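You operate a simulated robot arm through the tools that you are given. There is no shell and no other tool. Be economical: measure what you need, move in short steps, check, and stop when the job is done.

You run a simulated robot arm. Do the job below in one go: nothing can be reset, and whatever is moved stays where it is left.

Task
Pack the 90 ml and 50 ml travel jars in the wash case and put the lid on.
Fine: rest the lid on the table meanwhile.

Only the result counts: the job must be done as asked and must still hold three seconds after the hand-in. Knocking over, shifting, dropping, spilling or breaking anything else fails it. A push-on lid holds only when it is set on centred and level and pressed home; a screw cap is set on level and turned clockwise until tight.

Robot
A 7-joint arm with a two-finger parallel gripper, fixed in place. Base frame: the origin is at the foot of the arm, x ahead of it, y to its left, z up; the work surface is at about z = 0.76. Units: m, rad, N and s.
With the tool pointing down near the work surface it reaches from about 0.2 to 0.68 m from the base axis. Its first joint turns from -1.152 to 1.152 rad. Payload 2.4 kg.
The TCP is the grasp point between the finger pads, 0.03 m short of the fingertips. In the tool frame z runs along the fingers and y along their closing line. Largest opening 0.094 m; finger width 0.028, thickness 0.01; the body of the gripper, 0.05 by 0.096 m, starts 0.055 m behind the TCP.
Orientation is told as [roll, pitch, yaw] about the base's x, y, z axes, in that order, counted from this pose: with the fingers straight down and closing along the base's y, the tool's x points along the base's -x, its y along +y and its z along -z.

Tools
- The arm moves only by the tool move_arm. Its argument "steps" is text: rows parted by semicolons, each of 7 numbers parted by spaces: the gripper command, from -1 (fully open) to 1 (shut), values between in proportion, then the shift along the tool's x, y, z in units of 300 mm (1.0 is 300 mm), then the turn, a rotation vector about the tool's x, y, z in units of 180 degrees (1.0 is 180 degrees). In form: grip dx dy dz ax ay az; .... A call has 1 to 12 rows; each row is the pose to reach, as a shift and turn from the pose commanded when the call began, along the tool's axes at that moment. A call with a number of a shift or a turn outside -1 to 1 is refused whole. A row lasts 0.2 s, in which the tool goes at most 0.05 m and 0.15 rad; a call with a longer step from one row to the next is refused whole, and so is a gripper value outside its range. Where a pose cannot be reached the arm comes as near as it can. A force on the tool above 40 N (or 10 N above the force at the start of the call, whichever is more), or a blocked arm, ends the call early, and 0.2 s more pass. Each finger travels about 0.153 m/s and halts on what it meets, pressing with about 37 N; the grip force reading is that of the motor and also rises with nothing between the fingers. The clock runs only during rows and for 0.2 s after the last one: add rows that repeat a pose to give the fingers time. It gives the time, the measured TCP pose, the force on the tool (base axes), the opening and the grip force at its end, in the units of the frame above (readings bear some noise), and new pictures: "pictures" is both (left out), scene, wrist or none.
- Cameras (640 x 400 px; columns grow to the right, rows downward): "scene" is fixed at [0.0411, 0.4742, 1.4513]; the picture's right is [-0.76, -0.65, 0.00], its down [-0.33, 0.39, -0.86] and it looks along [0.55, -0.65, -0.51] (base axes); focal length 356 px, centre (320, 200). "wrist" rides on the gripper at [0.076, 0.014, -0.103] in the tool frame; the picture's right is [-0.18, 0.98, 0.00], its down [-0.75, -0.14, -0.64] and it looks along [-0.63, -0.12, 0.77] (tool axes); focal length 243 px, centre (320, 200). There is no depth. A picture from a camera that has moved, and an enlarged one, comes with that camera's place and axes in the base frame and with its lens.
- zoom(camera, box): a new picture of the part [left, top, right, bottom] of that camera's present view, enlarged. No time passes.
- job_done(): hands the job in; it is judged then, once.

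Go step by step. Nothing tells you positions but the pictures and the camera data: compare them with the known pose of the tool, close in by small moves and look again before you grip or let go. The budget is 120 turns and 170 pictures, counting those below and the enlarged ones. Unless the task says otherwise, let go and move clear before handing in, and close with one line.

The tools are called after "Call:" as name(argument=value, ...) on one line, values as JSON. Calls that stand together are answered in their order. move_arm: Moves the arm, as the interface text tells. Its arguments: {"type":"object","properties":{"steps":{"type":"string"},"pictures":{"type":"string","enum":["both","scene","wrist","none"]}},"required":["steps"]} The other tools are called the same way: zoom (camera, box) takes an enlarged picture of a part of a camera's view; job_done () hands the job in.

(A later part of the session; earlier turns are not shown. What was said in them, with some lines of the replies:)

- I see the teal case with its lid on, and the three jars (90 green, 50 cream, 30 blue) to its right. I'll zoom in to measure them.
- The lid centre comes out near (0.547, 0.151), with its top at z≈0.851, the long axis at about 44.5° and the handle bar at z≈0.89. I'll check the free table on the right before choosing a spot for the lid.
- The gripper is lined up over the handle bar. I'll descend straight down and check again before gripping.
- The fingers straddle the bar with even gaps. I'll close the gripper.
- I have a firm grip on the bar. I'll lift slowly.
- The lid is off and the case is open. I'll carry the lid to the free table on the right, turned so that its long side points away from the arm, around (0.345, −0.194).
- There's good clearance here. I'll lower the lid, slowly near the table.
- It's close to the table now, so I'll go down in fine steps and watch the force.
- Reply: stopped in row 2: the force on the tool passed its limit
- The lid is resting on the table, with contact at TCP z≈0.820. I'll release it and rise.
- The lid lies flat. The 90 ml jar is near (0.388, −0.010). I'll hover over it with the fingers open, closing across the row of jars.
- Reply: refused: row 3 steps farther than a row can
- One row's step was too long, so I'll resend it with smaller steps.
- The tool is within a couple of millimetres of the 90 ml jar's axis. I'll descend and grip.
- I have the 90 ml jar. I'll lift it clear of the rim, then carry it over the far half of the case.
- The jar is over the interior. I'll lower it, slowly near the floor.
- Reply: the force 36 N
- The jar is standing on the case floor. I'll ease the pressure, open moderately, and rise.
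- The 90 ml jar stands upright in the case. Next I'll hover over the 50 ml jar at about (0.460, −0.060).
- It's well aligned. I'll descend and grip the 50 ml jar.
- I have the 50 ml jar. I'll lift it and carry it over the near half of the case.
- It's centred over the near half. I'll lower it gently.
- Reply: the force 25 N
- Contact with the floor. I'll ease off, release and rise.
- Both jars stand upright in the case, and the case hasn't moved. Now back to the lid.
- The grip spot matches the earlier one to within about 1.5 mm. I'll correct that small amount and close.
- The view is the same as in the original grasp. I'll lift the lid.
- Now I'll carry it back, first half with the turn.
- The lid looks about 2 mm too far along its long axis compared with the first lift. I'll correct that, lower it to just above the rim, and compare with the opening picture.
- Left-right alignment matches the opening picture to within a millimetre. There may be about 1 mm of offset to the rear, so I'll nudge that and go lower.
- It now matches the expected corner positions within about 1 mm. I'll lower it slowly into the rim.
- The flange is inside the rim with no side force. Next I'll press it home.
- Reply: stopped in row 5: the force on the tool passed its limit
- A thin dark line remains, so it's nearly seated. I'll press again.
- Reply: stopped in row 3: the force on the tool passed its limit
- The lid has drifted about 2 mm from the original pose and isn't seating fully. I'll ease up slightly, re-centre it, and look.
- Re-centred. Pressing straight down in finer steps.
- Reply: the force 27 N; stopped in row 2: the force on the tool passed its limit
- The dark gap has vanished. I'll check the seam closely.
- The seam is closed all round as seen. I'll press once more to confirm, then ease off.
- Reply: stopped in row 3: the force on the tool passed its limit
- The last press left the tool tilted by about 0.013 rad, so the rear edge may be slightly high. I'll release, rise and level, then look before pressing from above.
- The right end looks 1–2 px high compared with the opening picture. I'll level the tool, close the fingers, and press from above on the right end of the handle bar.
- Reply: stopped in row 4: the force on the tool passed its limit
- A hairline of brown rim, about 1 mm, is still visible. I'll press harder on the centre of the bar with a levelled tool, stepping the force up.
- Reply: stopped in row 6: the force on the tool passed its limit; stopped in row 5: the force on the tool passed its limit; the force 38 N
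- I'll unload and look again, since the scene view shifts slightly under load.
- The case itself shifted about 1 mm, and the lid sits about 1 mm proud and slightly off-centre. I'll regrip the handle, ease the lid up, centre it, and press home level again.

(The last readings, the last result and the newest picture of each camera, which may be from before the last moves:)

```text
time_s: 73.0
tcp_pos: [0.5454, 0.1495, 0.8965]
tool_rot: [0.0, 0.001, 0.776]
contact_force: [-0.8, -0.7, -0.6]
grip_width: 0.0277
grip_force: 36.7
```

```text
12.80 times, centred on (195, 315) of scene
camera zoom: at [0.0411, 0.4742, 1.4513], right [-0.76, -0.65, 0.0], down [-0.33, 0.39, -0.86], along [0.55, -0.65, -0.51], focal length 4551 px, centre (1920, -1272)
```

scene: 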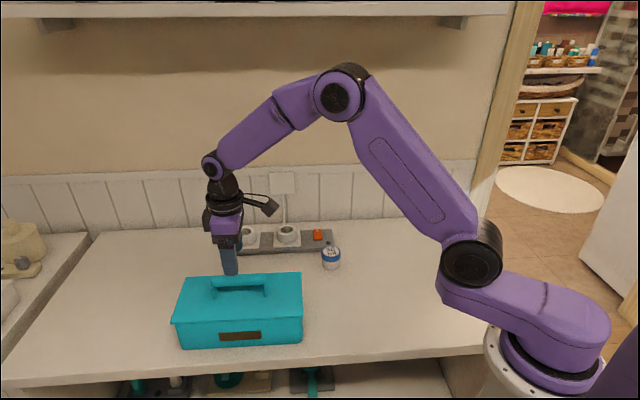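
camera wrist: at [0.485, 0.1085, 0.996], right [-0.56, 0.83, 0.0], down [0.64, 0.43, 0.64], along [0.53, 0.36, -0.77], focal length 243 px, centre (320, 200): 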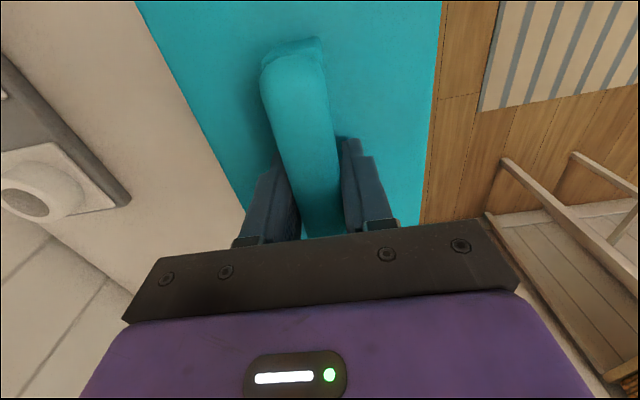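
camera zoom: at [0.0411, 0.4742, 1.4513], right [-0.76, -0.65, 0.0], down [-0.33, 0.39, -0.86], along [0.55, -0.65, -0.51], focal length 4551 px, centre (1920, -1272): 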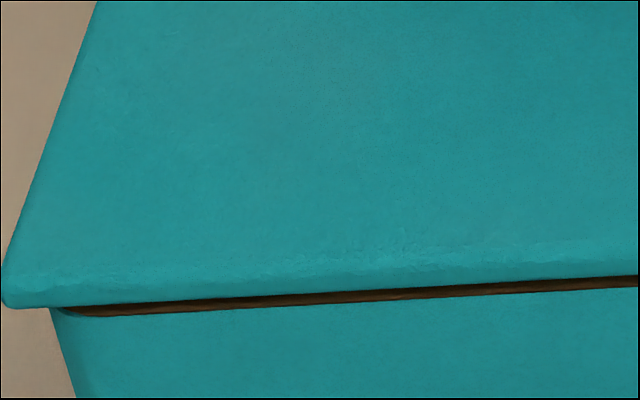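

It's centred now. I'll press level in fine steps.

Call:
move_arm(steps="1 -0.001 0 0.004 0 0 0; 1 -0.001 0 0.008 0 0 0; 1 -0.001 0 0.012 0 0 0; 1 -0.001 0 0.015 0 0 0; 1 -0.001 0 0.018 0 0 0; 1 -0.001 0 0.02 0 0 0; 1 -0.001 0 0.02 0 0 0", pictures="none")

Call:
zoom(camera="scene", box=[170, 270, 310, 350])

```text
time_s: 74.3
tcp_pos: [0.5468, 0.1517, 0.8932]
tool_rot: [-0.003, -0.002, 0.775]
contact_force: [-1.4, 0.3, 4.7]
grip_width: 0.0277
grip_force: 36.9
stopped in row 6: the force on the tool passed its limit (the readings are from after the stop); the commanded pose is now the measured one
```

```text
4.57 times, centred on (240, 310) of scene
camera zoom: at [0.041, 0.4742, 1.4513], right [-0.76, -0.65, 0.0], down [-0.33, 0.39, -0.86], along [0.55, -0.65, -0.51], focal length 1625 px, centre (686, -303)
```

zoom: 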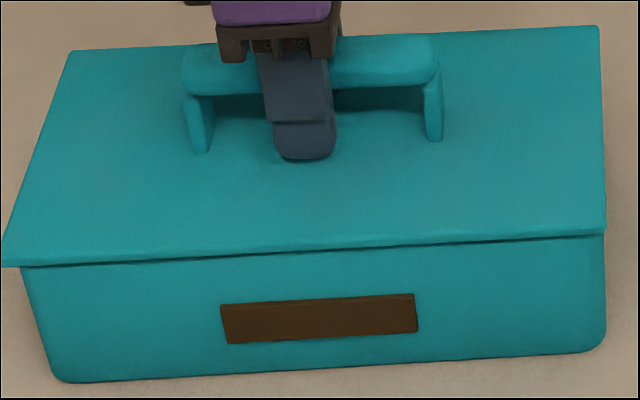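

Call:
zoom(camera="scene", box=[260, 295, 310, 325])

Call:
zoom(camera="scene", box=[170, 300, 220, 330])

```text
12.80 times, centred on (285, 310) of scene
camera zoom: at [0.041, 0.4742, 1.4513], right [-0.76, -0.65, 0.0], down [-0.33, 0.39, -0.86], along [0.55, -0.65, -0.51], focal length 4551 px, centre (768, -1208)
```

zoom: 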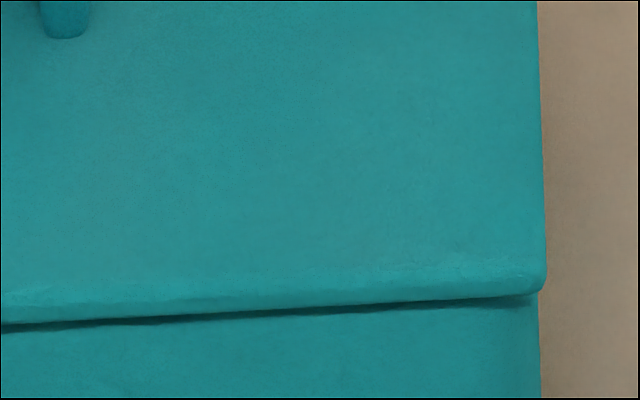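

```text
12.80 times, centred on (195, 315) of scene
camera zoom: at [0.041, 0.4742, 1.4513], right [-0.76, -0.65, 0.0], down [-0.33, 0.39, -0.86], along [0.55, -0.65, -0.51], focal length 4551 px, centre (1920, -1272)
```

zoom: 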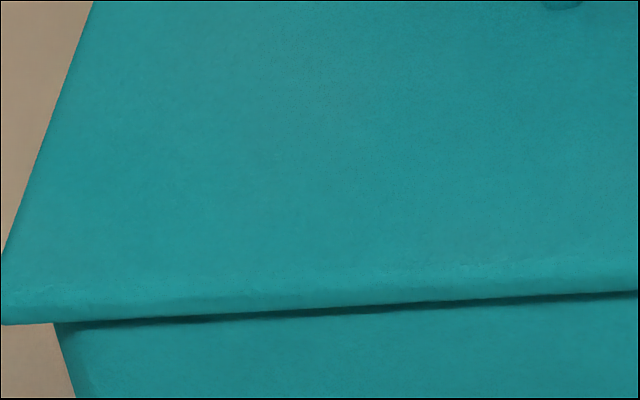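

Now the seam is fully closed, with no brown rim visible. I'll release without disturbing it and rise.

Call:
move_arm(steps="0.6 0 0 0 0 0 0; 0 0 0 0 0 0 0; -0.3 0 0 0 0 0 0; -0.3 0 0 0 0 0 0; -0.3 0 0 -0.06 0 0 0; -0.3 0 0 -0.16 0 0 0; -0.3 0 0 -0.3 0 0 0; -0.3 0 0 -0.45 0 0 0; -0.3 0 0 -0.45 0 0 0")

Call:
zoom(camera="scene", box=[260, 295, 310, 325])

Call:
zoom(camera="scene", box=[170, 300, 220, 330])

Call:
zoom(camera="scene", box=[160, 220, 370, 360])

```text
time_s: 76.3
tcp_pos: [0.5475, 0.1489, 1.0292]
tool_rot: [-0.002, 0.0, 0.774]
contact_force: [0.0, 0.1, 0.1]
grip_width: 0.0612
grip_force: 0.1
camera wrist: at [0.4843, 0.1062, 1.1315], right [-0.56, 0.83, 0.0], down [0.64, 0.43, 0.64], along [0.53, 0.36, -0.77], focal length 243 px, centre (320, 200)
```

scene: 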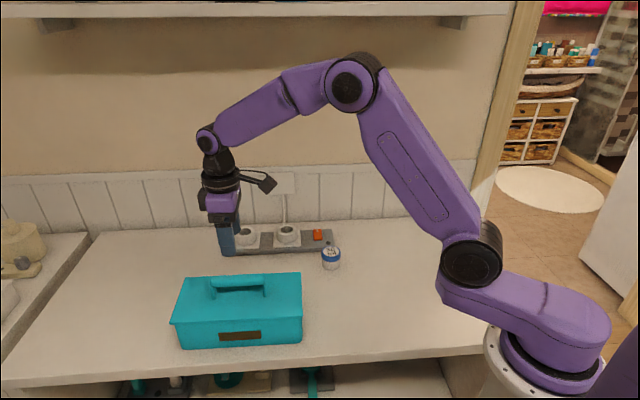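
wrist: 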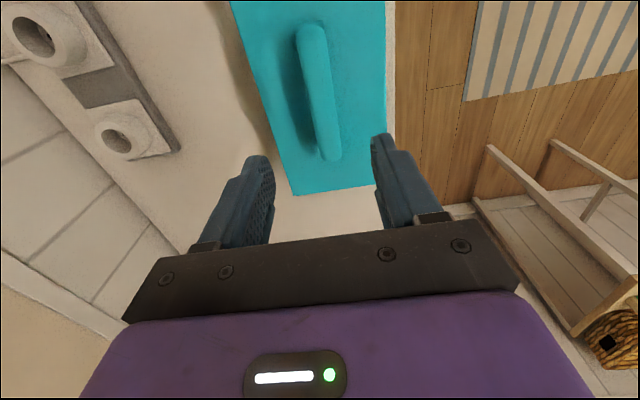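

```text
12.80 times, centred on (285, 310) of scene
camera zoom: at [0.0411, 0.4742, 1.4513], right [-0.76, -0.65, 0.0], down [-0.33, 0.39, -0.86], along [0.55, -0.65, -0.51], focal length 4551 px, centre (768, -1208)
```

zoom: 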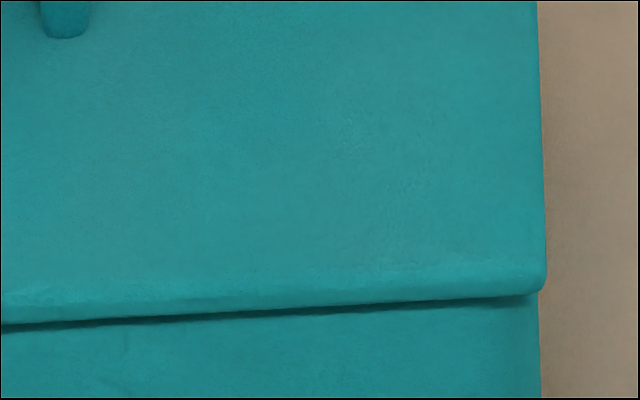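

```text
12.80 times, centred on (195, 315) of scene
camera zoom: at [0.0411, 0.4742, 1.4513], right [-0.76, -0.65, 0.0], down [-0.33, 0.39, -0.86], along [0.55, -0.65, -0.51], focal length 4551 px, centre (1920, -1272)
```

zoom: 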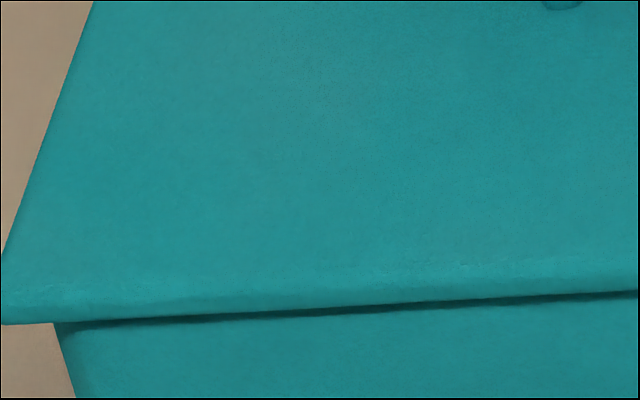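

```text
2.86 times, centred on (265, 290) of scene
camera zoom: at [0.0411, 0.4742, 1.4513], right [-0.76, -0.65, 0.0], down [-0.33, 0.39, -0.86], along [0.55, -0.65, -0.51], focal length 1016 px, centre (477, -57)
```

zoom: 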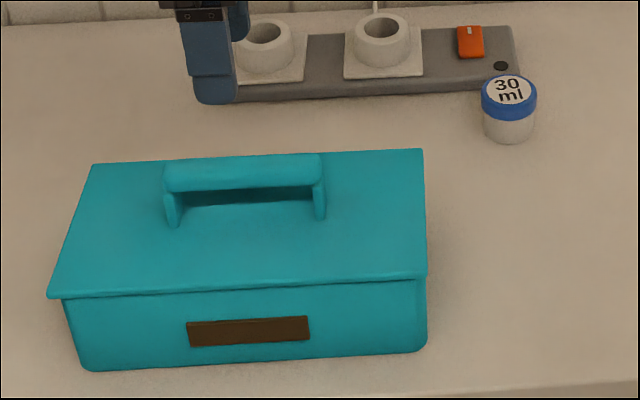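

The lid is closed with a uniform seam and its corner heights match the opening picture. The hand is clear and the 30 ml jar hasn't moved, so I'm handing in.

Call:
job_done()

```text
The job is handed in.
```

The 90 ml and 50 ml jars are upright in the wash case with the lid pressed on all round; the case itself shifted about 1 mm while I pressed the lid, and the 30 ml jar was left where it stood.
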